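You operate a simulated robot arm through the tools that you are given. There is no shell and no other tool.

You are at the controls of a simulated robot arm. One attempt, no reset.

## Task
Load basket 1 with the steel and brass parts of the job card's kind; send it to the raised stop.
Fine: raise the stop before you let the brake off.

Only the result counts: the job must be done as asked and must still hold three seconds after the hand-in. Knocking over, shifting, dropping, spilling or breaking anything else fails it.

## Robot
A 6-joint arm with a two-finger gripper, fixed in place. Base frame: the origin is at the foot of the arm, x ahead of it, y to its left, z up; the work surface is at about z = 0.92. Units: m, degrees, N and s.
It reaches about 1.298 m from its shoulder. Its first joint turns from -149.0 to 149.0 degrees. Payload 1.57 kg.
The TCP is the grasp point between the finger pads, 0.021 m short of the fingertips. In the tool frame z runs along the fingers and y along their closing line. The gripper opens to 0.07 m. The gripper's body begins 0.05 m behind the TCP.
Orientation is that of the tool frame in the base frame, as [roll, pitch, yaw] about the fixed x, y, z axes, in that order (R = Rz(yaw) Ry(pitch) Rx(roll)). With the fingers straight down and closing along the base's y, the tool's x points along the base's -x, its y along +y and its z along -z.

## Interface
- The arm moves only by the tool step_arm. Its argument "rows" is one flat list of numbers, 7 for each row, row after row: the shift along the tool's x, y, z in units of 200 mm (1.0 is 200 mm), then the turn, a rotation vector about the tool's x, y, z in units of 120 degrees (1.0 is 120 degrees), then the finger opening in m, from 0 to 0.07. In form: [dx, dy, dz, rx, ry, rz, grip, dx, dy, dz, rx, ry, rz, grip, ...]. A call has 1 to 20 rows; each row is the pose to reach, as a shift and turn from the pose commanded when the call began, along the tool's axes at that moment. A call with a number of a shift or a turn outside -1 to 1 is refused whole. Rows are played at 5 a second. More than 0.05 m and 8.6 degrees between two rows, or a gripper value outside its range, and nothing of the call is played. A pose out of reach is approached as far as the arm can. The call stops where the force on the tool passes 90 N (or 10 N more than at its start, if that is more) or the arm is blocked; 0.2 s more then pass. Each finger halts on what it meets, pressing with about 29 N; the grip force reading is that of the motor and also rises with nothing between the fingers. The clock runs only during rows and for 0.2 s after the last one: add rows that repeat a pose to give the fingers time. The reply holds the time, the measured pose of the TCP, the force on the tool along the base axes, the opening and the grip force, in the units named above and with some noise, with the torque about the TCP (base axes, N m) and any sound that the robot's microphone picked up.
- Cameras (640 x 400 px; columns grow to the right, rows downward): "scene" is fixed at [0.4029, 0.5003, 1.6577]; the picture's right is [-0.68, -0.73, 0.00], its down [-0.54, 0.51, -0.66] and it looks along [0.48, -0.45, -0.75] (base axes); focal length 365 px, centre (320, 200). "wrist" rides on the gripper at [0.079, 0.004, -0.081] in the tool frame; the picture's right is [-0.05, 1.00, 0.00], its down [-0.67, -0.04, -0.74] and it looks along [-0.74, -0.04, 0.67] (tool axes); focal length 256 px, centre (320, 200). There is no depth. A picture from a camera that has moved, and an enlarged one, comes with that camera's place and axes in the base frame and with its lens.
- grab_frame(camera): a new picture of that camera. The clock stands still meanwhile.
- lift_body(by): slides the trunk up (or, below 0, down) by that many m; the arm rides with it, the base frame stays. It gives what a move gives, with no picture.
- zoom(camera, box): a new picture of the part [left, top, right, bottom] of that camera's present view, enlarged. The clock stands still meanwhile.
- hand_in(): hands the job in; it is judged then, once.

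Nothing tells you positions but the pictures and the camera data. Unless the task says otherwise, let go and move clear before handing in.

The tools are called after "Request:" by a JSON object that holds its "api" and its "payload". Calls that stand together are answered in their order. step_arm: Moves the arm, as the interface text tells. Its arguments: {"type":"object","properties":{"rows":{"type":"array","items":{"type":"number"}}},"required":["rows"]} The other tools are called the same way: lift_body (by) slides the trunk up or down; grab_frame (camera) takes a picture; zoom (camera, box) takes an enlarged picture of a part of a camera's view; hand_in () hands the job in.

At the start:

```text
time: 0.0
position: [0.6692, -0.0891, 1.203]
tcp_rot: [180.0, -0.1, 180.0]
force: [0.7, -0.2, 0.6]
moment: [0.01, -0.01, 0.01]
finger_gap: 0.0699
finger_force: 0.0
trunk travel left (down, up): [-0.884, 0.086]
```

scene: 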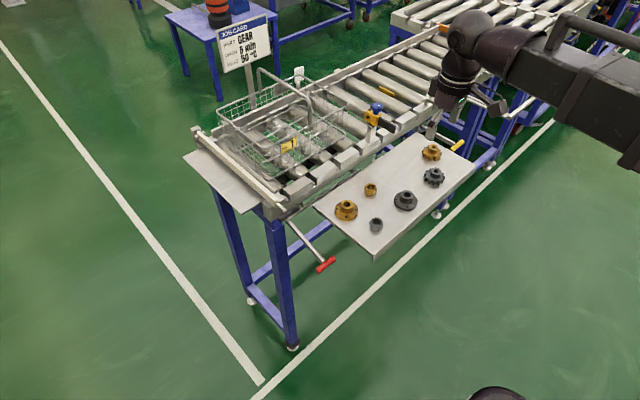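
wrist: 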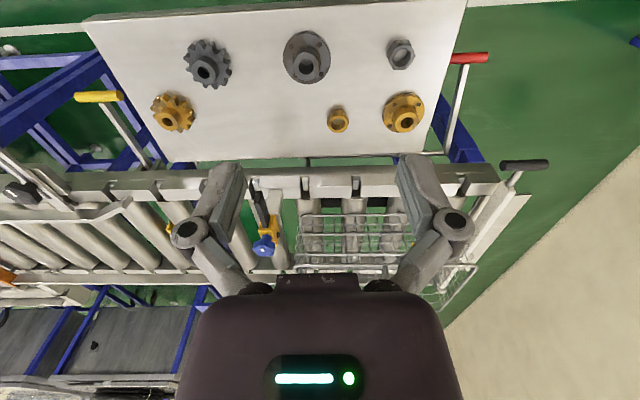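

I see a roller conveyor with a wire basket, a side table carrying gears, flanges and nuts in steel and brass, and a job card that reads GEAR. I'll look closer before moving.

Request:
{"api": "zoom", "payload": {"camera": "scene", "box": [180, 60, 340, 220]}}

Request:
{"api": "zoom", "payload": {"camera": "scene", "box": [200, 0, 300, 90]}}

Request:
{"api": "zoom", "payload": {"camera": "scene", "box": [310, 60, 490, 260]}}

Request:
{"api": "zoom", "payload": {"camera": "scene", "box": [330, 0, 560, 160]}}

Request:
{"api": "zoom", "payload": {"camera": "wrist", "box": [0, 130, 320, 330]}}

Request:
{"api": "zoom", "payload": {"camera": "wrist", "box": [240, 130, 560, 330]}}

```text
2.50 times, centred on (260, 140) of scene
camera zoom: at [0.4029, 0.5003, 1.6577], right [-0.68, -0.73, 0.0], down [-0.54, 0.51, -0.66], along [0.48, -0.45, -0.75], focal length 912 px, centre (470, 350)
```

zoom: 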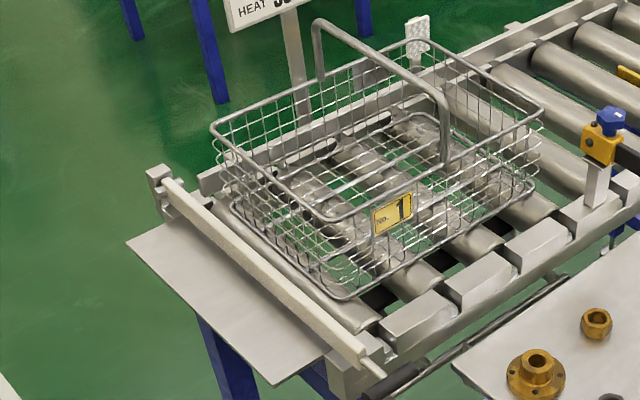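

```text
4.44 times, centred on (250, 45) of scene
camera zoom: at [0.4029, 0.5003, 1.6577], right [-0.68, -0.73, 0.0], down [-0.54, 0.51, -0.66], along [0.48, -0.45, -0.75], focal length 1622 px, centre (631, 889)
```

zoom: 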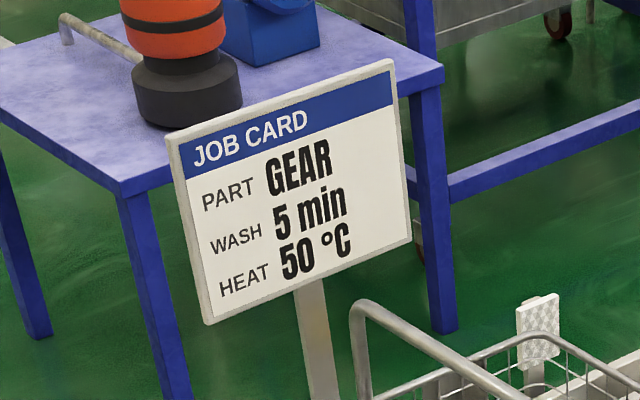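

```text
2.00 times, centred on (400, 160) of scene
camera zoom: at [0.4029, 0.5003, 1.6577], right [-0.68, -0.73, 0.0], down [-0.54, 0.51, -0.66], along [0.48, -0.45, -0.75], focal length 730 px, centre (160, 280)
```

zoom: 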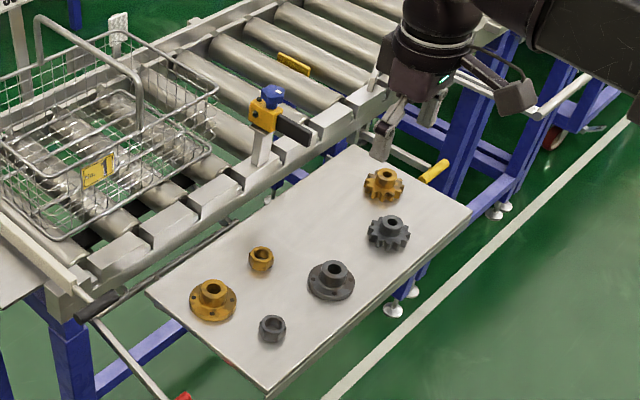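

```text
2.50 times, centred on (445, 80) of scene
camera zoom: at [0.4029, 0.5003, 1.6577], right [-0.68, -0.73, 0.0], down [-0.54, 0.51, -0.66], along [0.48, -0.45, -0.75], focal length 912 px, centre (8, 500)
```

zoom: 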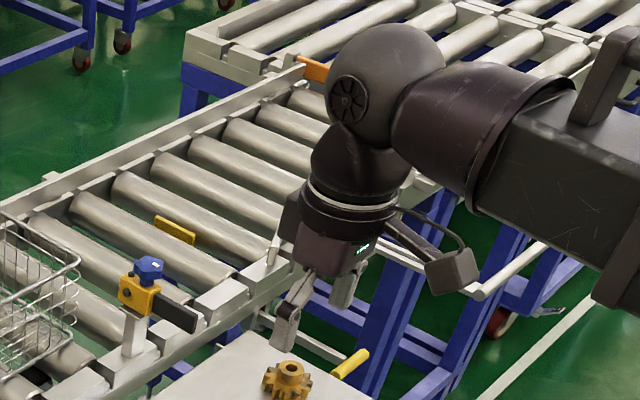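

```text
2.00 times, centred on (160, 230) of wrist
camera zoom: at [0.5882, -0.0869, 1.2845], right [0.05, 1.0, 0.0], down [0.67, -0.04, 0.74], along [0.74, -0.04, -0.67], focal length 512 px, centre (640, 140)
```

zoom: 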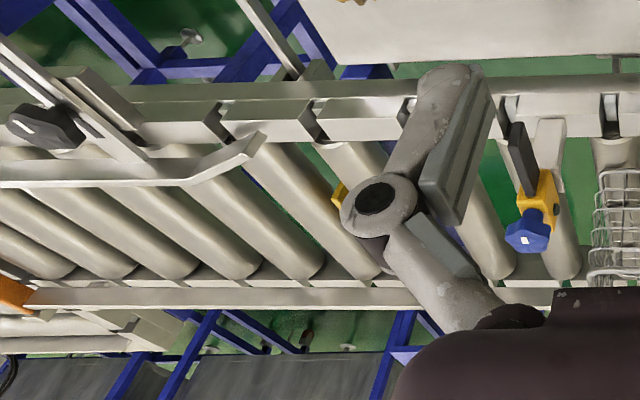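

```text
2.00 times, centred on (400, 230) of wrist
camera zoom: at [0.5882, -0.0869, 1.2845], right [0.05, 1.0, 0.0], down [0.67, -0.04, 0.74], along [0.74, -0.04, -0.67], focal length 512 px, centre (160, 140)
```

zoom: 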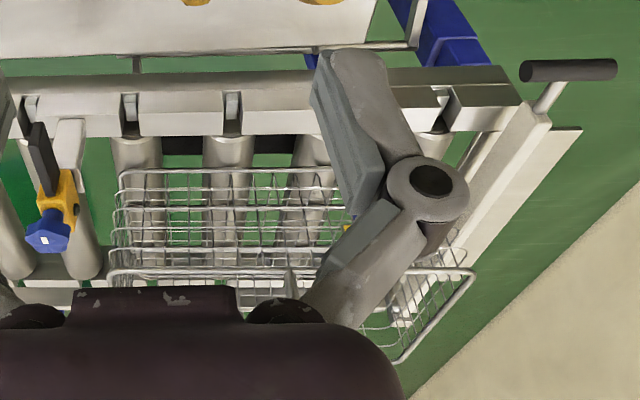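

The card asks for gears, so I need the steel gear and the brass gear at the right end of the side table. Next I'll look at the levers, the stop and the brake.

Request:
{"api": "zoom", "payload": {"camera": "scene", "box": [340, 60, 480, 150]}}

Request:
{"api": "zoom", "payload": {"camera": "scene", "box": [260, 170, 380, 280]}}

Request:
{"api": "zoom", "payload": {"camera": "wrist", "box": [0, 40, 200, 220]}}

Request:
{"api": "zoom", "payload": {"camera": "wrist", "box": [400, 30, 600, 220]}}

Request:
{"api": "zoom", "payload": {"camera": "wrist", "box": [200, 160, 340, 280]}}

```text
4.44 times, centred on (410, 105) of scene
camera zoom: at [0.4029, 0.5003, 1.6577], right [-0.68, -0.73, 0.0], down [-0.54, 0.51, -0.66], along [0.48, -0.45, -0.75], focal length 1622 px, centre (-80, 622)
```

zoom: 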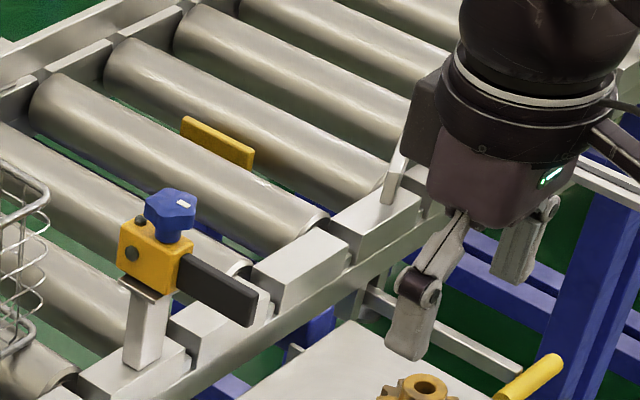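

```text
3.64 times, centred on (320, 225) of scene
camera zoom: at [0.4029, 0.5003, 1.6577], right [-0.68, -0.73, 0.0], down [-0.54, 0.51, -0.66], along [0.48, -0.45, -0.75], focal length 1327 px, centre (320, 109)
```

zoom: 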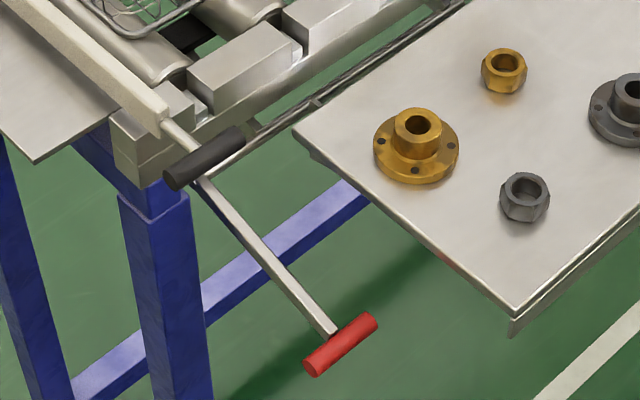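

```text
2.22 times, centred on (100, 130) of wrist
camera zoom: at [0.5882, -0.0869, 1.2845], right [0.05, 1.0, 0.0], down [0.67, -0.04, 0.74], along [0.74, -0.04, -0.67], focal length 569 px, centre (809, 356)
```

zoom: 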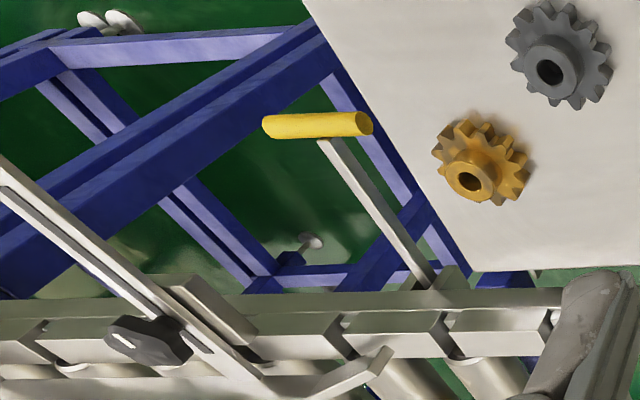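

```text
2.11 times, centred on (500, 125) of wrist
camera zoom: at [0.5882, -0.0869, 1.2845], right [0.05, 1.0, 0.0], down [0.67, -0.04, 0.74], along [0.74, -0.04, -0.67], focal length 539 px, centre (-59, 358)
```

zoom: 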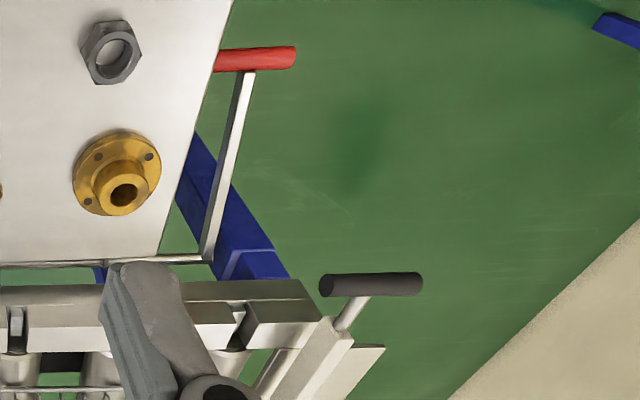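

```text
3.33 times, centred on (270, 220) of wrist
camera zoom: at [0.5882, -0.0869, 1.2845], right [0.05, 1.0, 0.0], down [0.67, -0.04, 0.74], along [0.74, -0.04, -0.67], focal length 853 px, centre (487, 133)
```

zoom: 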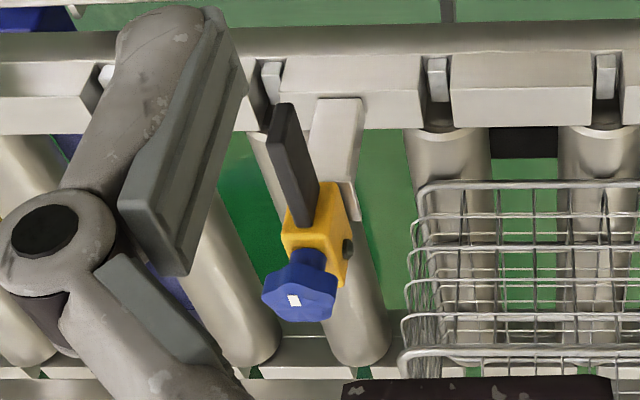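

Yellow lever probably raises the yellow stop plate between the rollers, and the red lever on the shaft is probably the brake. I'll move the arm back and to -y to see the downstream part of the line.

Request:
{"api": "step_arm", "payload": {"rows": [0.2, -0.2, -0.1, 0, 0, 0, 0.07, 0.4, -0.4, -0.2, 0, 0, 0, 0.07, 0.5, -0.6, -0.3, 0, 0, 0, 0.07, 0.5, -0.8, -0.4, 0, 0, 0, 0.07, 0.5, -1.0, -0.5, 0, 0, 0, 0.07]}}

Request:
{"api": "grab_frame", "payload": {"camera": "wrist"}}

Request:
{"api": "grab_frame", "payload": {"camera": "scene"}}

```text
refused: row 1 steps farther than a row can; nothing moved
```

```text
taken
camera wrist: at [0.5882, -0.0869, 1.2845], right [0.05, 1.0, 0.0], down [0.67, -0.04, 0.74], along [0.74, -0.04, -0.67], focal length 256 px, centre (320, 200)
```

wrist: 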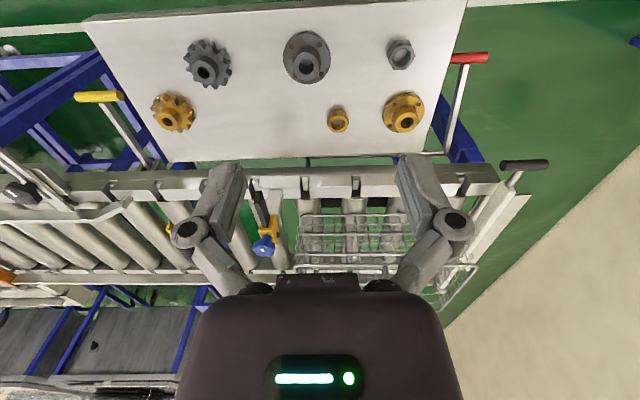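

```text
taken
```

scene: 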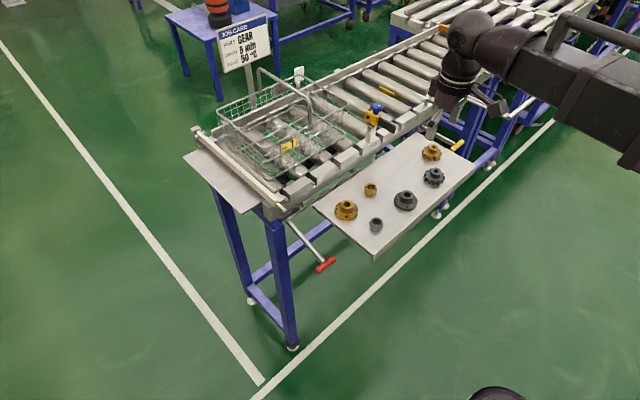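

The step was too long, so nothing moved. I'll repeat it with finer rows.

Request:
{"api": "step_arm", "payload": {"rows": [0.05, -0.15, -0.06, 0, 0, 0, 0.07, 0.1, -0.3, -0.12, 0, 0, 0, 0.07, 0.15, -0.45, -0.18, 0, 0, 0, 0.07, 0.2, -0.6, -0.24, 0, 0, 0, 0.07, 0.25, -0.75, -0.3, 0, 0, 0, 0.07, 0.3, -0.9, -0.36, 0, 0, 0, 0.07, 0.33, -1.0, -0.4, 0, 0, 0, 0.07]}}

Request:
{"api": "grab_frame", "payload": {"camera": "wrist"}}

Request:
{"api": "grab_frame", "payload": {"camera": "scene"}}

```text
time: 1.6
position: [0.5987, -0.2904, 1.2026]
tcp_rot: [180.0, 0.0, -180.0]
force: [-1.2, 0.6, -0.1]
moment: [0.0, 0.0, 0.02]
finger_gap: 0.07
finger_force: 0.1
out of reach, approached as far as the arm can: row 1, 2, 3, 4, 5, 6, 7
trunk travel left (down, up): [-0.884, 0.086]
```

```text
taken
camera wrist: at [0.5179, -0.2871, 1.2845], right [0.05, 1.0, 0.0], down [0.67, -0.04, 0.74], along [0.74, -0.04, -0.67], focal length 256 px, centre (320, 200)
```

wrist: 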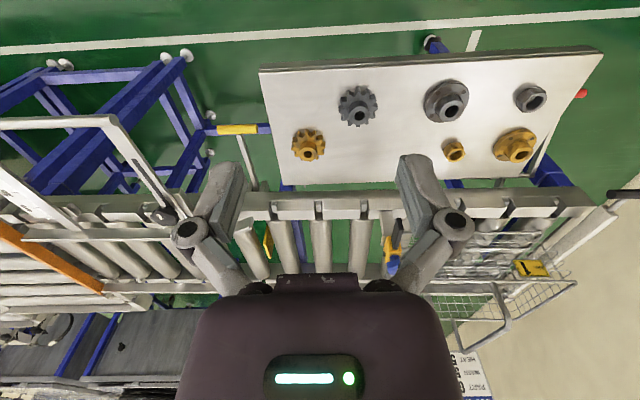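

```text
taken
```

scene: 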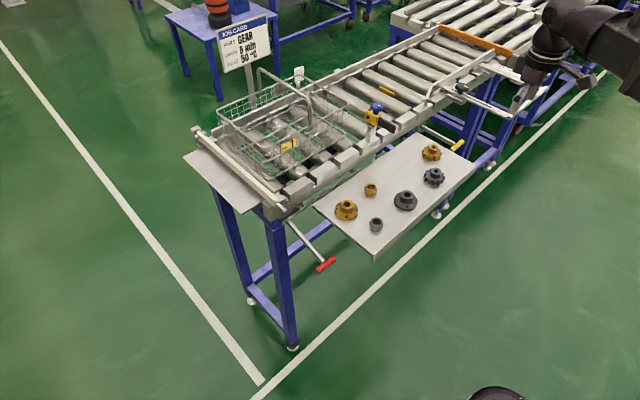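

Now the downstream part is visible: an orange bar across the line and a bent guide bar with a black knob. I'll zoom in.

Request:
{"api": "zoom", "payload": {"camera": "scene", "box": [350, 10, 550, 150]}}

Request:
{"api": "zoom", "payload": {"camera": "scene", "box": [400, 70, 500, 150]}}

Request:
{"api": "zoom", "payload": {"camera": "scene", "box": [350, 70, 450, 150]}}

Request:
{"api": "zoom", "payload": {"camera": "wrist", "box": [0, 90, 240, 310]}}

Request:
{"api": "zoom", "payload": {"camera": "wrist", "box": [200, 100, 420, 300]}}

Request:
{"api": "zoom", "payload": {"camera": "wrist", "box": [370, 150, 640, 350]}}

```text
2.86 times, centred on (450, 80) of scene
camera zoom: at [0.4029, 0.5003, 1.6577], right [-0.68, -0.73, 0.0], down [-0.54, 0.51, -0.66], along [0.48, -0.45, -0.75], focal length 1043 px, centre (-51, 543)
```

zoom: 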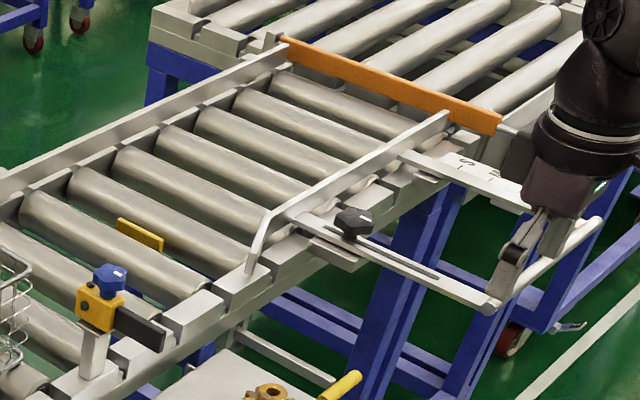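

```text
5.00 times, centred on (450, 110) of scene
camera zoom: at [0.4029, 0.5003, 1.6577], right [-0.68, -0.73, 0.0], down [-0.54, 0.51, -0.66], along [0.48, -0.45, -0.75], focal length 1825 px, centre (-330, 650)
```

zoom: 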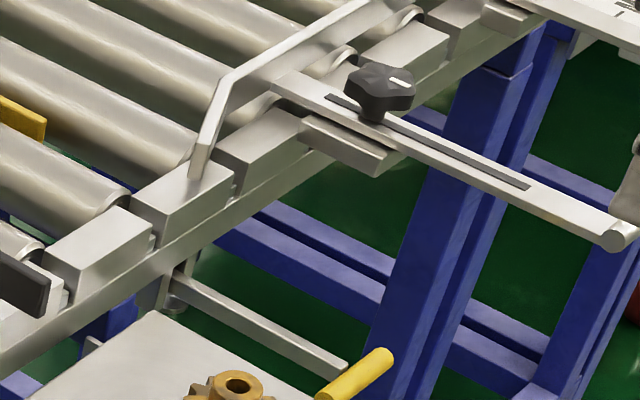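

```text
5.00 times, centred on (400, 110) of scene
camera zoom: at [0.4029, 0.5003, 1.6577], right [-0.68, -0.73, 0.0], down [-0.54, 0.51, -0.66], along [0.48, -0.45, -0.75], focal length 1825 px, centre (-80, 650)
```

zoom: 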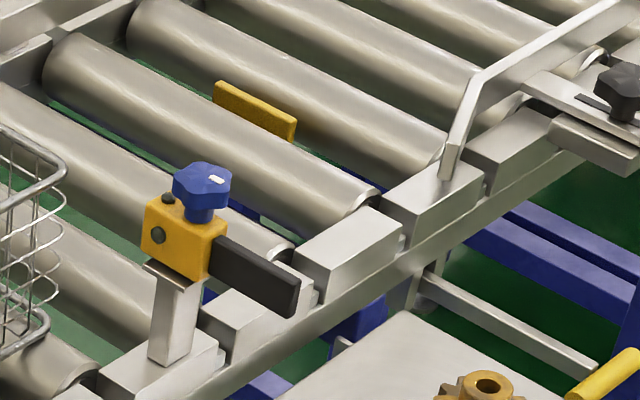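

```text
1.82 times, centred on (120, 200) of wrist
camera zoom: at [0.5179, -0.2871, 1.2845], right [0.05, 1.0, 0.0], down [0.67, -0.04, 0.74], along [0.74, -0.04, -0.67], focal length 465 px, centre (684, 200)
```

zoom: 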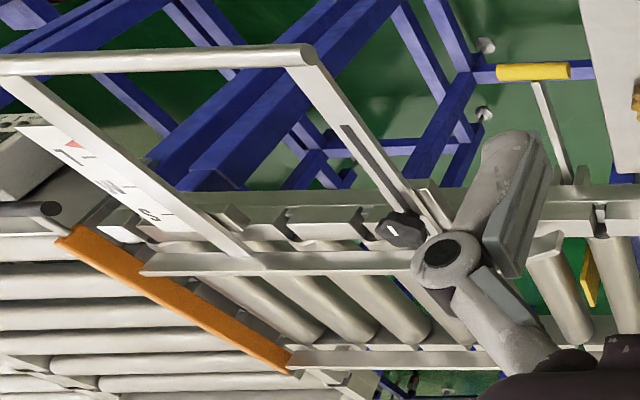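

```text
2.00 times, centred on (310, 200) of wrist
camera zoom: at [0.5179, -0.2871, 1.2845], right [0.05, 1.0, 0.0], down [0.67, -0.04, 0.74], along [0.74, -0.04, -0.67], focal length 512 px, centre (340, 200)
```

zoom: 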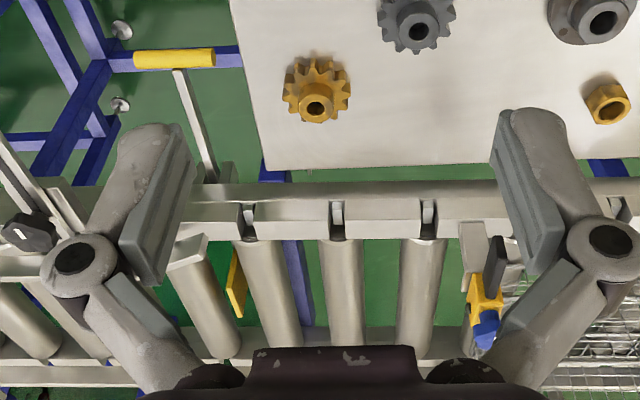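

```text
2.00 times, centred on (505, 250) of wrist
camera zoom: at [0.5179, -0.2871, 1.2845], right [0.05, 1.0, 0.0], down [0.67, -0.04, 0.74], along [0.74, -0.04, -0.67], focal length 512 px, centre (-50, 100)
```

zoom: 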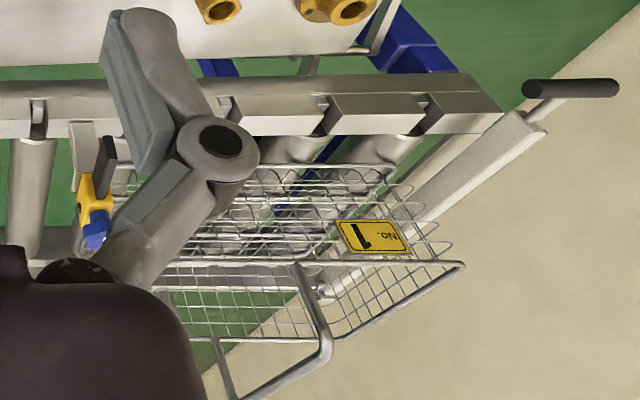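

I take the kind to be gear, with the brass gear near (0.78, -0.32) and the steel one closer to the robot. The basket is around (1.07, 0.0) with a bail handle across it. I'll move over the brass gear for a closer view.

Request:
{"api": "step_arm", "payload": {"rows": [-0.15, -0.02, 0.1, 0, 0, 0, 0.07, -0.3, -0.04, 0.2, 0, 0, 0, 0.07, -0.45, -0.06, 0.3, 0, 0, 0, 0.07, -0.6, -0.08, 0.4, 0, 0, 0, 0.07, -0.75, -0.11, 0.5, 0, 0, 0, 0.07, -0.9, -0.14, 0.58, 0, 0, 0, 0.07, -0.915, -0.15, 0.6, 0, 0, 0, 0.07]}}

Request:
{"api": "grab_frame", "payload": {"camera": "wrist"}}

Request:
{"api": "zoom", "payload": {"camera": "scene", "box": [350, 80, 510, 220]}}

```text
time: 3.2
position: [0.7843, -0.3206, 1.2037]
tcp_rot: [-179.9, 0.1, -179.9]
force: [0.6, 0.0, 0.4]
moment: [0.02, -0.01, 0.0]
finger_gap: 0.07
finger_force: 0.1
out of reach, approached as far as the arm can: row 1, 2, 3, 4, 5, 6, 7
trunk travel left (down, up): [-0.884, 0.086]
```

```text
taken
camera wrist: at [0.7043, -0.3159, 1.2848], right [0.05, 1.0, 0.0], down [0.67, -0.04, 0.75], along [0.74, -0.04, -0.67], focal length 256 px, centre (320, 200)
```

wrist: 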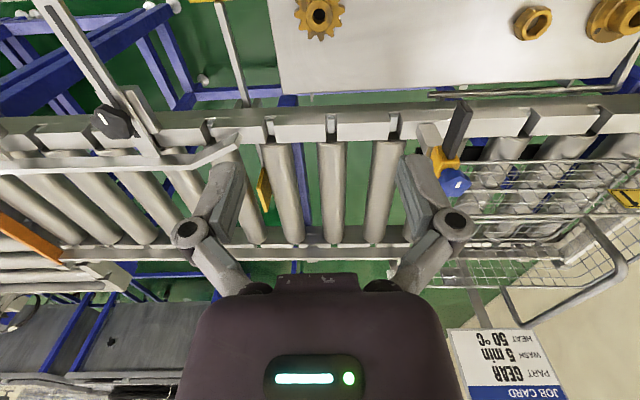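

```text
2.86 times, centred on (430, 150) of scene
camera zoom: at [0.4029, 0.5003, 1.6577], right [-0.68, -0.73, 0.0], down [-0.54, 0.51, -0.66], along [0.48, -0.45, -0.75], focal length 1043 px, centre (6, 343)
```

zoom: 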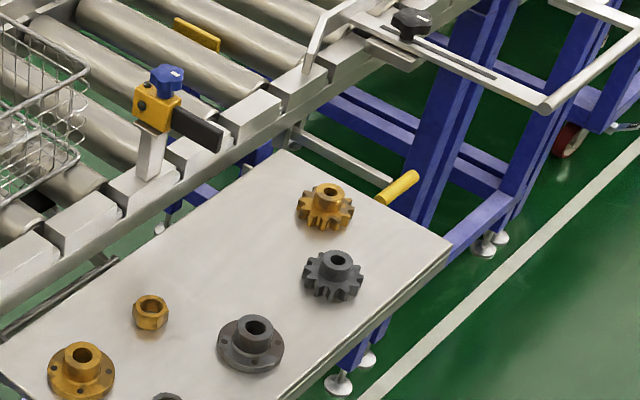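

The arm tracks x and y exactly but its height has not changed, so vertical motion may have to come from the trunk. I'll test with a null move and then a small trunk move.

Request:
{"api": "step_arm", "payload": {"rows": [0, 0, 0, 0, 0, 0, 0.07]}}

Request:
{"api": "lift_body", "payload": {"by": -0.03}}

Request:
{"api": "step_arm", "payload": {"rows": [0, 0, 0, 0, 0, 0, 0.07]}}

```text
time: 3.6
position: [0.784, -0.3202, 1.2021]
tcp_rot: [180.0, 0.0, 180.0]
force: [-0.4, -0.3, 0.3]
moment: [0.01, 0.02, 0.01]
finger_gap: 0.07
finger_force: 0.0
trunk travel left (down, up): [-0.884, 0.086]
```

```text
time: 4.3
position: [0.7852, -0.3195, 1.173]
tcp_rot: [180.0, 0.0, -180.0]
force: [0.3, 0.3, 0.7]
moment: [0.04, 0.01, 0.01]
finger_gap: 0.0703
finger_force: 0.1
trunk travel left (down, up): [-0.854, 0.116]
```

```text
time: 4.8
position: [0.785, -0.3195, 1.1722]
tcp_rot: [-180.0, -0.1, -180.0]
force: [0.2, 0.1, 0.1]
moment: [-0.02, 0.01, 0.0]
finger_gap: 0.0702
finger_force: 0.0
trunk travel left (down, up): [-0.854, 0.116]
```

The trunk handles height. I'll check whether the arm can do any vertical motion or tilt itself.

Request:
{"api": "step_arm", "payload": {"rows": [0, 0, 0.1, 0, 0, 0, 0.07]}}

Request:
{"api": "step_arm", "payload": {"rows": [0, 0, 0, 0, 0.05, 0, 0.07]}}

Request:
{"api": "step_arm", "payload": {"rows": [0, 0, 0, 0, 0, 0.06, 0.07]}}

```text
time: 5.2
position: [0.7849, -0.319, 1.1725]
tcp_rot: [179.9, 0.0, 180.0]
force: [0.0, -0.5, -0.2]
moment: [-0.04, -0.03, -0.02]
finger_gap: 0.0699
finger_force: 0.1
out of reach, approached as far as the arm can: row 1
trunk travel left (down, up): [-0.854, 0.116]
```

```text
time: 5.5
position: [0.785, -0.3182, 1.1734]
tcp_rot: [180.0, -6.1, -180.0]
force: [0.3, 0.2, 0.1]
moment: [0.0, 0.02, -0.04]
finger_gap: 0.07
finger_force: 0.0
trunk travel left (down, up): [-0.854, 0.116]
```

```text
time: 6.0
position: [0.7854, -0.3196, 1.1733]
tcp_rot: [-179.3, -6.1, 172.7]
force: [0.2, 0.6, 0.6]
moment: [0.03, 0.0, -0.02]
finger_gap: 0.0699
finger_force: 0.1
trunk travel left (down, up): [-0.854, 0.116]
```

Tilt and yaw work, and only height needs the trunk. I'll undo the test turns and lower for a closer look at the gears.

Request:
{"api": "step_arm", "payload": {"rows": [0, 0, 0, 0, 0, -0.06, 0.07]}}

Request:
{"api": "step_arm", "payload": {"rows": [0, 0, 0, 0, -0.05, 0, 0.07]}}

Request:
{"api": "lift_body", "payload": {"by": -0.1}}

Request:
{"api": "grab_frame", "payload": {"camera": "wrist"}}

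Request:
{"api": "grab_frame", "payload": {"camera": "scene"}}

```text
time: 6.3
position: [0.7863, -0.3204, 1.1744]
tcp_rot: [-179.9, -6.0, 180.0]
force: [0.0, 0.3, 0.2]
moment: [-0.02, 0.04, 0.01]
finger_gap: 0.0699
finger_force: 0.1
trunk travel left (down, up): [-0.854, 0.116]
```

```text
time: 6.8
position: [0.7841, -0.3199, 1.1738]
tcp_rot: [180.0, 0.1, 180.0]
force: [0.4, -0.3, -0.2]
moment: [0.0, 0.01, 0.03]
finger_gap: 0.0699
finger_force: 0.1
trunk travel left (down, up): [-0.854, 0.116]
```

```text
time: 8.1
position: [0.7864, -0.3201, 1.0728]
tcp_rot: [180.0, 0.1, 179.9]
force: [-0.8, -1.0, 0.4]
moment: [-0.04, 0.0, 0.0]
finger_gap: 0.0697
finger_force: 0.1
trunk travel left (down, up): [-0.754, 0.216]
```

```text
taken
camera wrist: at [0.7048, -0.3162, 1.1545], right [0.05, 1.0, 0.0], down [0.67, -0.04, 0.74], along [0.74, -0.04, -0.67], focal length 256 px, centre (320, 200)
```

wrist: 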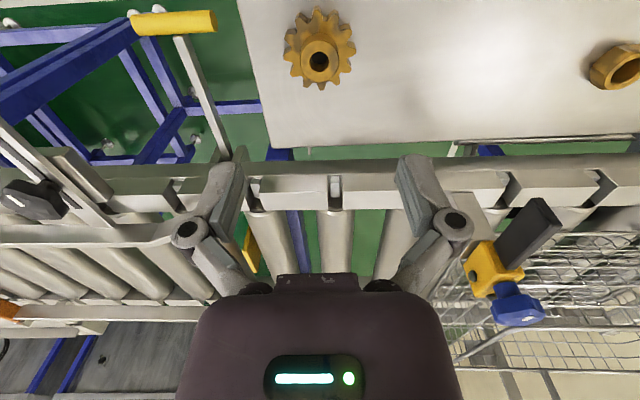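

```text
taken
```

scene: 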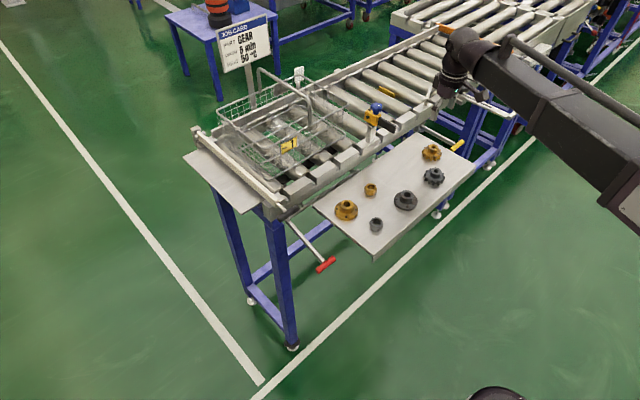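

The brass gear is almost directly below the TCP, about 12 mm nearer the robot. I'll correct that and lower for another check.

Request:
{"api": "step_arm", "payload": {"rows": [0.06, 0, 0, 0, 0, 0, 0.07]}}

Request:
{"api": "lift_body", "payload": {"by": -0.07}}

Request:
{"api": "grab_frame", "payload": {"camera": "wrist"}}

Request:
{"api": "zoom", "payload": {"camera": "scene", "box": [370, 70, 500, 200]}}

```text
time: 8.5
position: [0.773, -0.3175, 1.0734]
tcp_rot: [180.0, 0.0, 180.0]
force: [0.0, 0.3, -0.3]
moment: [0.0, -0.04, -0.01]
finger_gap: 0.0699
finger_force: 0.1
trunk travel left (down, up): [-0.754, 0.216]
```

```text
time: 9.6
position: [0.7725, -0.3199, 1.004]
tcp_rot: [-179.9, 0.0, 180.0]
force: [-0.7, 0.4, -0.3]
moment: [0.01, 0.02, 0.03]
finger_gap: 0.0699
finger_force: 0.1
trunk travel left (down, up): [-0.684, 0.286]
```

```text
taken
camera wrist: at [0.6925, -0.3154, 1.0845], right [0.05, 1.0, 0.0], down [0.67, -0.04, 0.74], along [0.74, -0.04, -0.67], focal length 256 px, centre (320, 200)
```

wrist: 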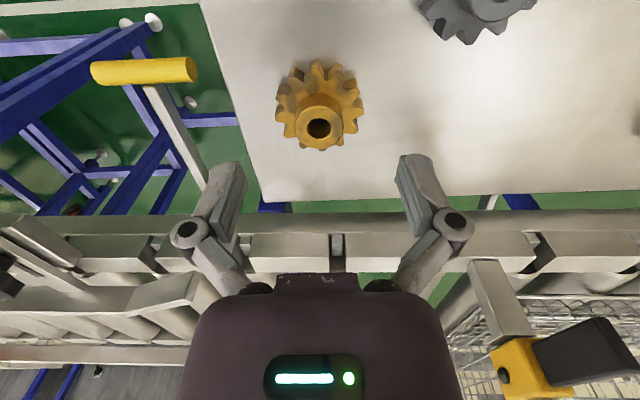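

```text
3.08 times, centred on (435, 135) of scene
camera zoom: at [0.4029, 0.5003, 1.6577], right [-0.68, -0.73, 0.0], down [-0.54, 0.51, -0.66], along [0.48, -0.45, -0.75], focal length 1123 px, centre (-34, 400)
```

zoom: 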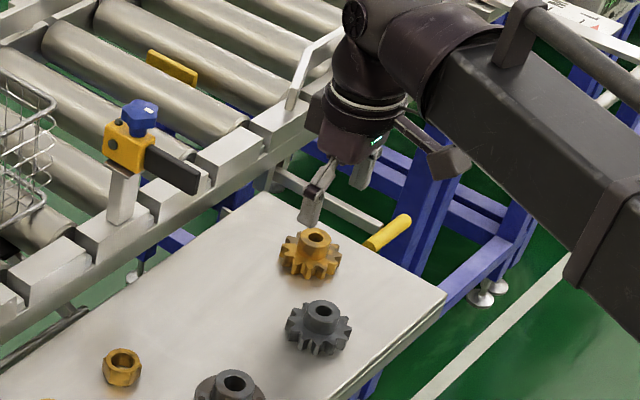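

The brass gear's hub top is near (0.7735, -0.321, 0.955) and well aligned. I'll lower around the hub with the fingers open.

Request:
{"api": "lift_body", "payload": {"by": -0.038}}

Request:
{"api": "grab_frame", "payload": {"camera": "wrist"}}

Request:
{"api": "zoom", "payload": {"camera": "scene", "box": [400, 110, 470, 190]}}

```text
time: 10.4
position: [0.772, -0.3179, 0.9639]
tcp_rot: [179.9, 0.2, -179.9]
force: [0.6, -0.2, 0.3]
moment: [-0.01, -0.02, 0.03]
finger_gap: 0.0701
finger_force: 0.1
trunk travel left (down, up): [-0.646, 0.324]
```

```text
taken
camera wrist: at [0.6925, -0.3154, 1.0465], right [0.05, 1.0, 0.0], down [0.67, -0.04, 0.74], along [0.74, -0.04, -0.67], focal length 256 px, centre (320, 200)
```

wrist: 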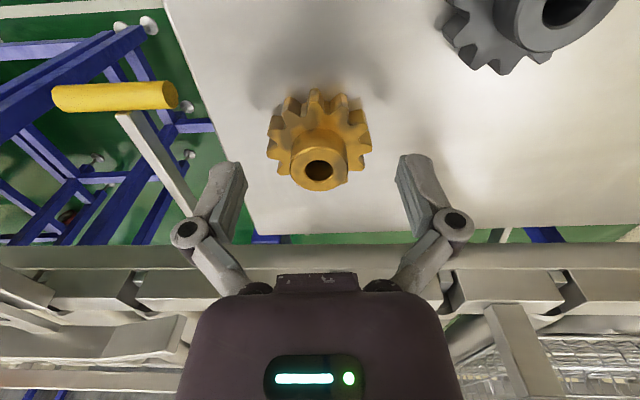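

```text
5.00 times, centred on (435, 150) of scene
camera zoom: at [0.4029, 0.5003, 1.6577], right [-0.68, -0.73, 0.0], down [-0.54, 0.51, -0.66], along [0.48, -0.45, -0.75], focal length 1825 px, centre (-255, 450)
```

zoom: 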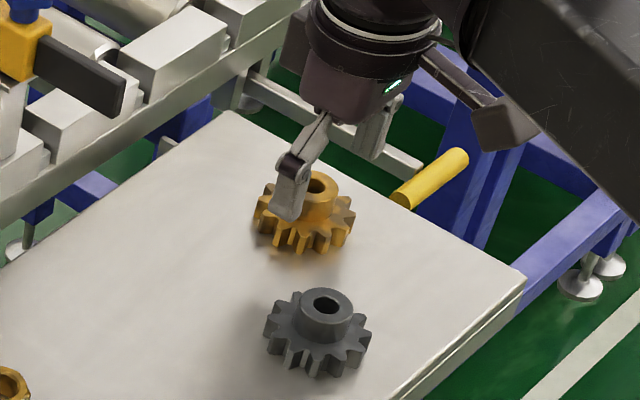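

Alignment is good. I'll lower a few millimetres more and check for contact.

Request:
{"api": "lift_body", "payload": {"by": -0.006}}

Request:
{"api": "zoom", "payload": {"camera": "wrist", "box": [200, 60, 440, 260]}}

```text
time: 10.9
position: [0.773, -0.3189, 0.959]
tcp_rot: [180.0, 0.1, 179.9]
force: [0.3, -0.4, -0.1]
moment: [0.04, -0.03, 0.0]
finger_gap: 0.07
finger_force: 0.0
trunk travel left (down, up): [-0.64, 0.33]
```

```text
2.00 times, centred on (320, 160) of wrist
camera zoom: at [0.6925, -0.3154, 1.0405], right [0.05, 1.0, 0.0], down [0.67, -0.04, 0.74], along [0.74, -0.04, -0.67], focal length 512 px, centre (320, 280)
```

zoom: 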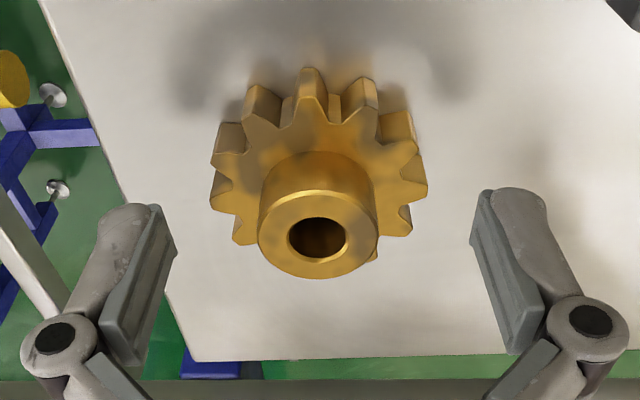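

The tips now sit just above the gear face with the hub between the pads. I'll close on the hub.

Request:
{"api": "step_arm", "payload": {"rows": [0, 0, 0, 0, 0, 0, 0.05, 0, 0, 0, 0, 0, 0, 0.03, 0, 0, 0, 0, 0, 0, 0.015, 0, 0, 0, 0, 0, 0, 0.01, 0, 0, 0, 0, 0, 0, 0.01]}}

Request:
{"api": "lift_body", "payload": {"by": 0.05}}

Request:
{"api": "grab_frame", "payload": {"camera": "wrist"}}

Request:
{"api": "zoom", "payload": {"camera": "scene", "box": [390, 90, 490, 190]}}

```text
time: 12.1
position: [0.773, -0.3194, 0.9599]
tcp_rot: [180.0, 0.1, -180.0]
force: [0.4, -2.0, 2.5]
moment: [-0.05, 0.0, 0.0]
finger_gap: 0.0292
finger_force: 29.1
trunk travel left (down, up): [-0.64, 0.33]
```

```text
time: 13.1
position: [0.7724, -0.3187, 1.0094]
tcp_rot: [-180.0, 0.0, 180.0]
force: [0.2, -0.8, -0.9]
moment: [-0.03, 0.0, 0.02]
finger_gap: 0.0096
finger_force: 0.0
trunk travel left (down, up): [-0.69, 0.28]
```

```text
taken
camera wrist: at [0.6927, -0.3155, 1.0904], right [0.05, 1.0, 0.0], down [0.67, -0.04, 0.74], along [0.74, -0.04, -0.67], focal length 256 px, centre (320, 200)
```

wrist: 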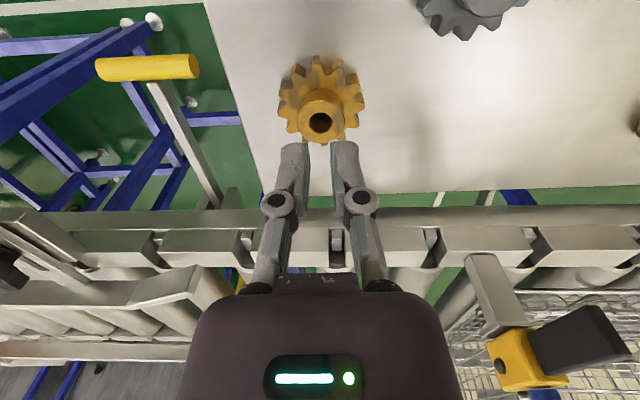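

```text
4.00 times, centred on (440, 140) of scene
camera zoom: at [0.4029, 0.5003, 1.6577], right [-0.68, -0.73, 0.0], down [-0.54, 0.51, -0.66], along [0.48, -0.45, -0.75], focal length 1460 px, centre (-160, 440)
```

zoom: 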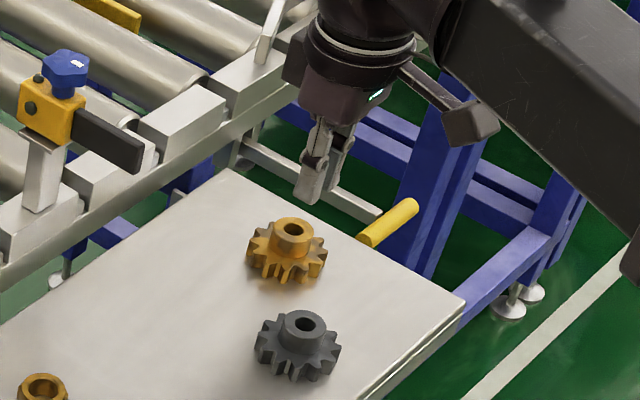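

The grip slipped off the hub and the gear stayed in place. I'll reopen, go deeper until the tips just reach the gear face, and retry.

Request:
{"api": "step_arm", "payload": {"rows": [0, 0.005, 0, 0, 0, 0, 0.03, 0, 0.005, 0, 0, 0, 0, 0.05, 0, 0.005, 0, 0, 0, 0, 0.07, 0, 0.005, 0, 0, 0, 0, 0.07]}}

Request:
{"api": "lift_body", "payload": {"by": -0.05}}

Request:
{"api": "lift_body", "payload": {"by": -0.003}}

Request:
{"api": "zoom", "payload": {"camera": "wrist", "box": [200, 60, 440, 260]}}

Request:
{"api": "zoom", "payload": {"camera": "scene", "box": [405, 120, 455, 170]}}

```text
time: 14.1
position: [0.7721, -0.3171, 1.0083]
tcp_rot: [-180.0, 0.0, 180.0]
force: [-0.5, 1.4, -0.8]
moment: [-0.01, 0.02, -0.02]
finger_gap: 0.0701
finger_force: 0.0
trunk travel left (down, up): [-0.69, 0.28]
```

```text
time: 15.0
position: [0.7732, -0.3177, 0.9589]
tcp_rot: [-180.0, 0.0, 180.0]
force: [0.0, -0.4, -0.7]
moment: [0.01, -0.02, 0.0]
finger_gap: 0.0699
finger_force: 0.0
trunk travel left (down, up): [-0.64, 0.33]
```

```text
time: 15.5
position: [0.7724, -0.3179, 0.9561]
tcp_rot: [-179.9, -0.1, -180.0]
force: [-0.8, 0.2, 0.3]
moment: [-0.02, -0.02, 0.02]
finger_gap: 0.07
finger_force: 0.1
trunk travel left (down, up): [-0.637, 0.333]
```

```text
2.00 times, centred on (320, 160) of wrist
camera zoom: at [0.6924, -0.3138, 1.0375], right [0.05, 1.0, 0.0], down [0.67, -0.04, 0.74], along [0.74, -0.04, -0.67], focal length 512 px, centre (320, 280)
```

zoom: 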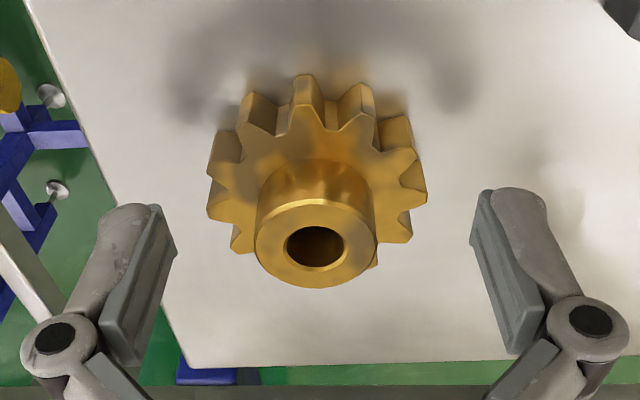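

```text
8.00 times, centred on (430, 145) of scene
camera zoom: at [0.4029, 0.5003, 1.6577], right [-0.68, -0.73, 0.0], down [-0.54, 0.51, -0.66], along [0.48, -0.45, -0.75], focal length 2920 px, centre (-560, 640)
```

zoom: 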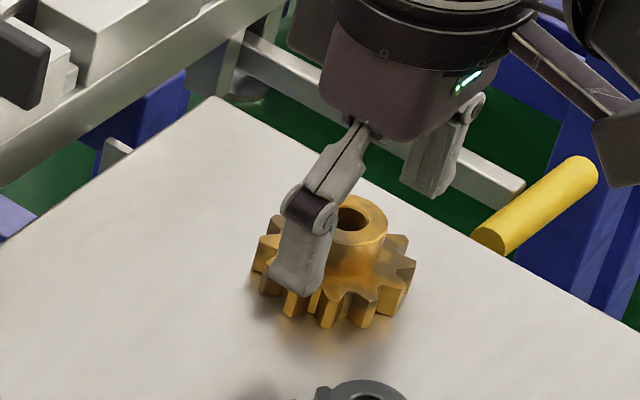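

The open fingers straddle the whole gear (about 53 mm across), so I'll grip across the teeth. I'll lower in small steps while watching the force.

Request:
{"api": "lift_body", "payload": {"by": -0.006}}

Request:
{"api": "lift_body", "payload": {"by": -0.003}}

Request:
{"api": "zoom", "payload": {"camera": "wrist", "box": [200, 60, 440, 260]}}

Request:
{"api": "zoom", "payload": {"camera": "scene", "box": [405, 120, 455, 170]}}

```text
time: 16.0
position: [0.7726, -0.3175, 0.9491]
tcp_rot: [180.0, 0.1, 179.9]
force: [1.0, -0.4, 0.0]
moment: [-0.01, 0.0, 0.0]
finger_gap: 0.0701
finger_force: 0.1
trunk travel left (down, up): [-0.631, 0.339]
```

```text
time: 16.6
position: [0.7729, -0.3166, 0.9476]
tcp_rot: [180.0, 0.0, 180.0]
force: [-0.6, -0.5, -0.1]
moment: [-0.01, 0.02, -0.01]
finger_gap: 0.0702
finger_force: 0.0
trunk travel left (down, up): [-0.628, 0.342]
```

```text
2.00 times, centred on (320, 160) of wrist
camera zoom: at [0.6924, -0.3138, 1.0285], right [0.05, 1.0, 0.0], down [0.67, -0.04, 0.74], along [0.74, -0.04, -0.67], focal length 512 px, centre (320, 280)
```

zoom: 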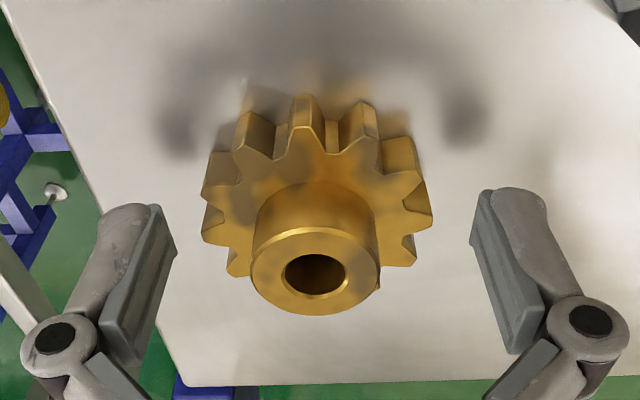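

```text
8.00 times, centred on (430, 145) of scene
camera zoom: at [0.4029, 0.5003, 1.6577], right [-0.68, -0.73, 0.0], down [-0.54, 0.51, -0.66], along [0.48, -0.45, -0.75], focal length 2920 px, centre (-560, 640)
```

zoom: 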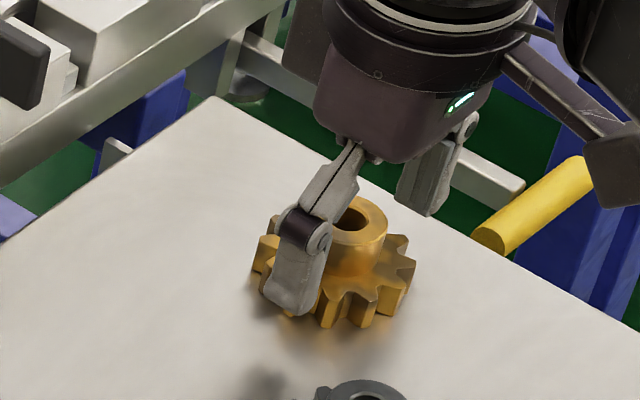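

I'll go 3 mm lower, then close across the teeth and test with a small lift.

Request:
{"api": "lift_body", "payload": {"by": -0.003}}

Request:
{"api": "step_arm", "payload": {"rows": [0, -0.006, 0, 0, 0, 0, 0.06, 0, -0.006, 0, 0, 0, 0, 0.05, 0, -0.006, 0, 0, 0, 0, 0.04, 0, -0.006, 0, 0, 0, 0, 0.03, 0, -0.006, 0, 0, 0, 0, 0.03, 0, -0.006, 0, 0, 0, 0, 0.03]}}

Request:
{"api": "lift_body", "payload": {"by": 0.004}}

Request:
{"api": "zoom", "payload": {"camera": "wrist", "box": [200, 60, 440, 260]}}

Request:
{"api": "zoom", "payload": {"camera": "scene", "box": [405, 120, 455, 170]}}

```text
time: 17.1
position: [0.7734, -0.3173, 0.9444]
tcp_rot: [-180.0, 0.0, -180.0]
force: [0.4, 0.5, -0.2]
moment: [0.0, -0.01, 0.0]
finger_gap: 0.0701
finger_force: 0.1
trunk travel left (down, up): [-0.625, 0.345]
```

```text
time: 18.5
position: [0.7721, -0.3185, 0.9454]
tcp_rot: [179.9, 0.0, 180.0]
force: [1.3, -0.8, 4.3]
moment: [0.03, -0.04, -0.04]
finger_gap: 0.0571
finger_force: 29.0
trunk travel left (down, up): [-0.625, 0.345]
```

```text
time: 19.0
position: [0.7725, -0.3187, 0.9475]
tcp_rot: [-179.9, -0.1, 179.9]
force: [-0.3, -1.2, -2.9]
moment: [0.01, 0.02, -0.01]
finger_gap: 0.0571
finger_force: 28.3
trunk travel left (down, up): [-0.629, 0.341]
```

```text
2.00 times, centred on (320, 160) of wrist
camera zoom: at [0.6923, -0.3151, 1.0292], right [0.05, 1.0, 0.0], down [0.67, -0.04, 0.74], along [0.74, -0.04, -0.67], focal length 512 px, centre (320, 280)
```

zoom: 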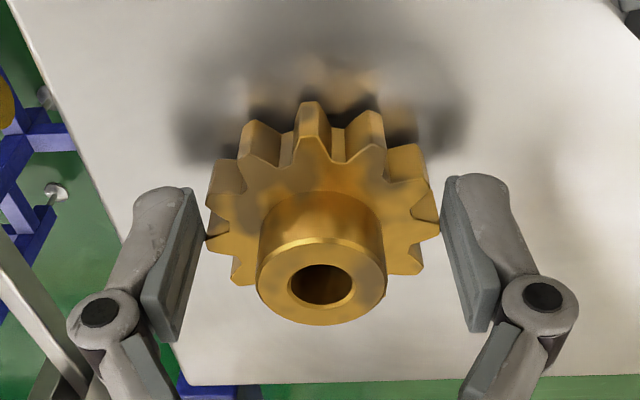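

```text
8.00 times, centred on (430, 145) of scene
camera zoom: at [0.4029, 0.5003, 1.6577], right [-0.68, -0.73, 0.0], down [-0.54, 0.51, -0.66], along [0.48, -0.45, -0.75], focal length 2920 px, centre (-560, 640)
```

zoom: 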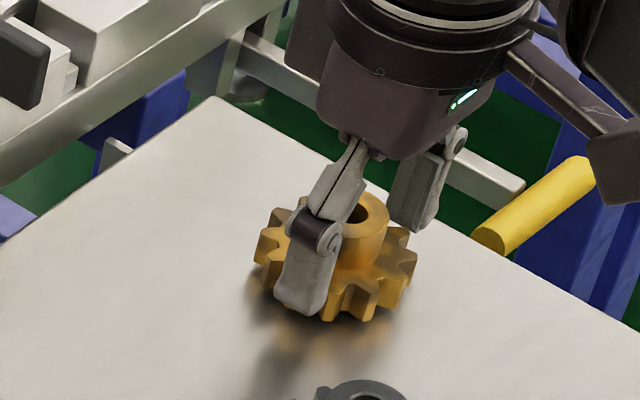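

The gear lifts with the teeth grip. I'll lift a bit more and confirm it holds.

Request:
{"api": "lift_body", "payload": {"by": 0.02}}

Request:
{"api": "lift_body", "payload": {"by": 0.06}}

Request:
{"api": "grab_frame", "payload": {"camera": "wrist"}}

Request:
{"api": "zoom", "payload": {"camera": "scene", "box": [390, 90, 490, 190]}}

```text
time: 19.7
position: [0.7729, -0.3191, 0.9681]
tcp_rot: [-179.9, -0.1, 180.0]
force: [0.1, -0.6, -3.4]
moment: [0.02, 0.04, 0.05]
finger_gap: 0.057
finger_force: 29.1
trunk travel left (down, up): [-0.649, 0.321]
```

```text
time: 20.7
position: [0.7744, -0.3181, 1.0275]
tcp_rot: [180.0, 0.0, 180.0]
force: [0.3, -0.2, -3.0]
moment: [-0.01, 0.03, 0.02]
finger_gap: 0.057
finger_force: 28.9
trunk travel left (down, up): [-0.709, 0.261]
```

```text
taken
camera wrist: at [0.6923, -0.3152, 1.1092], right [0.05, 1.0, 0.0], down [0.67, -0.04, 0.74], along [0.74, -0.04, -0.67], focal length 256 px, centre (320, 200)
```

wrist: 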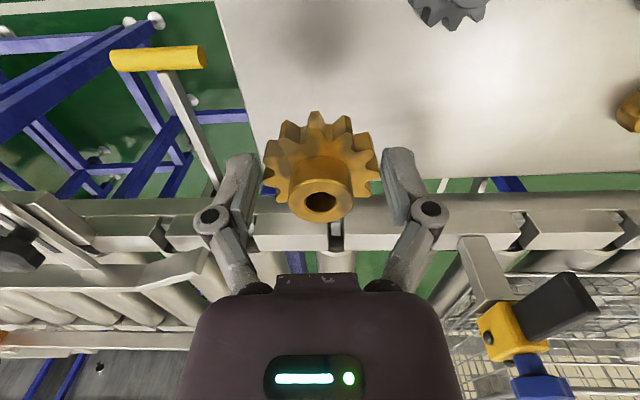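

```text
4.00 times, centred on (440, 140) of scene
camera zoom: at [0.4029, 0.5003, 1.6577], right [-0.68, -0.73, 0.0], down [-0.54, 0.51, -0.66], along [0.48, -0.45, -0.75], focal length 1460 px, centre (-160, 440)
```

zoom: 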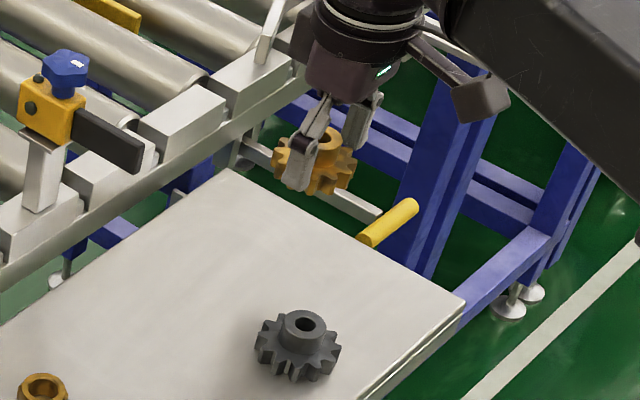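

The brass gear is held firmly. I'll raise well above the basket handle and look at the basket on the way.

Request:
{"api": "lift_body", "payload": {"by": 0.22}}

Request:
{"api": "step_arm", "payload": {"rows": [-0.12, 0.12, 0, 0, 0, 0, 0.03, -0.24, 0.24, 0, 0, 0, 0, 0.03, -0.36, 0.36, 0, 0, 0, 0, 0.03, -0.48, 0.48, 0, 0, 0, 0, 0.03, -0.6, 0.6, 0, 0, 0, 0, 0.03, -0.65, 0.72, 0, 0, 0, 0, 0.03, -0.65, 0.84, 0, 0, 0, 0, 0.03, -0.65, 0.96, 0, 0, 0, 0, 0.03]}}

Request:
{"api": "grab_frame", "payload": {"camera": "wrist"}}

Request:
{"api": "grab_frame", "payload": {"camera": "scene"}}

```text
time: 23.0
position: [0.7731, -0.3196, 1.2482]
tcp_rot: [-179.9, 0.0, -179.9]
force: [0.2, 0.4, -2.7]
moment: [-0.01, 0.01, -0.02]
finger_gap: 0.0571
finger_force: 29.4
trunk travel left (down, up): [-0.929, 0.041]
```

```text
time: 24.8
position: [0.9006, -0.1286, 1.2472]
tcp_rot: [179.9, 0.0, -179.9]
force: [1.2, -0.2, -2.4]
moment: [0.0, 0.02, -0.05]
finger_gap: 0.0569
finger_force: 29.2
out of reach, approached as far as the arm can: row 4
trunk travel left (down, up): [-0.929, 0.041]
```

```text
taken
camera wrist: at [0.8208, -0.1251, 1.3292], right [0.05, 1.0, 0.0], down [0.67, -0.04, 0.74], along [0.74, -0.04, -0.67], focal length 256 px, centre (320, 200)
```

wrist: 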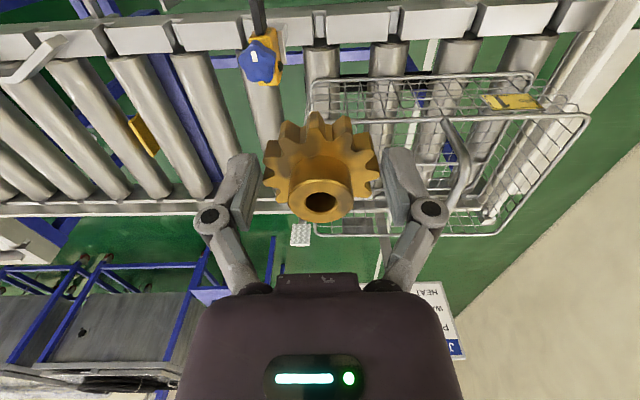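

```text
taken
```

scene: 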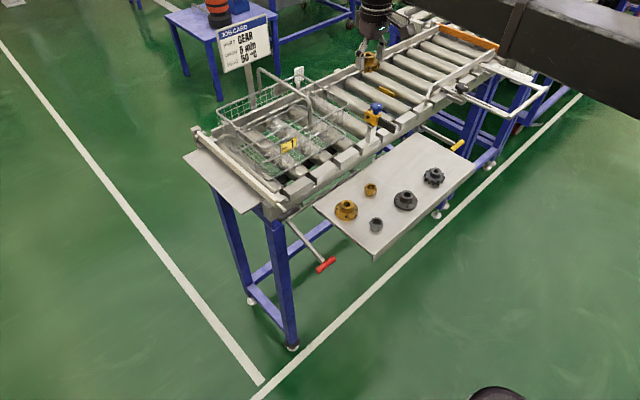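

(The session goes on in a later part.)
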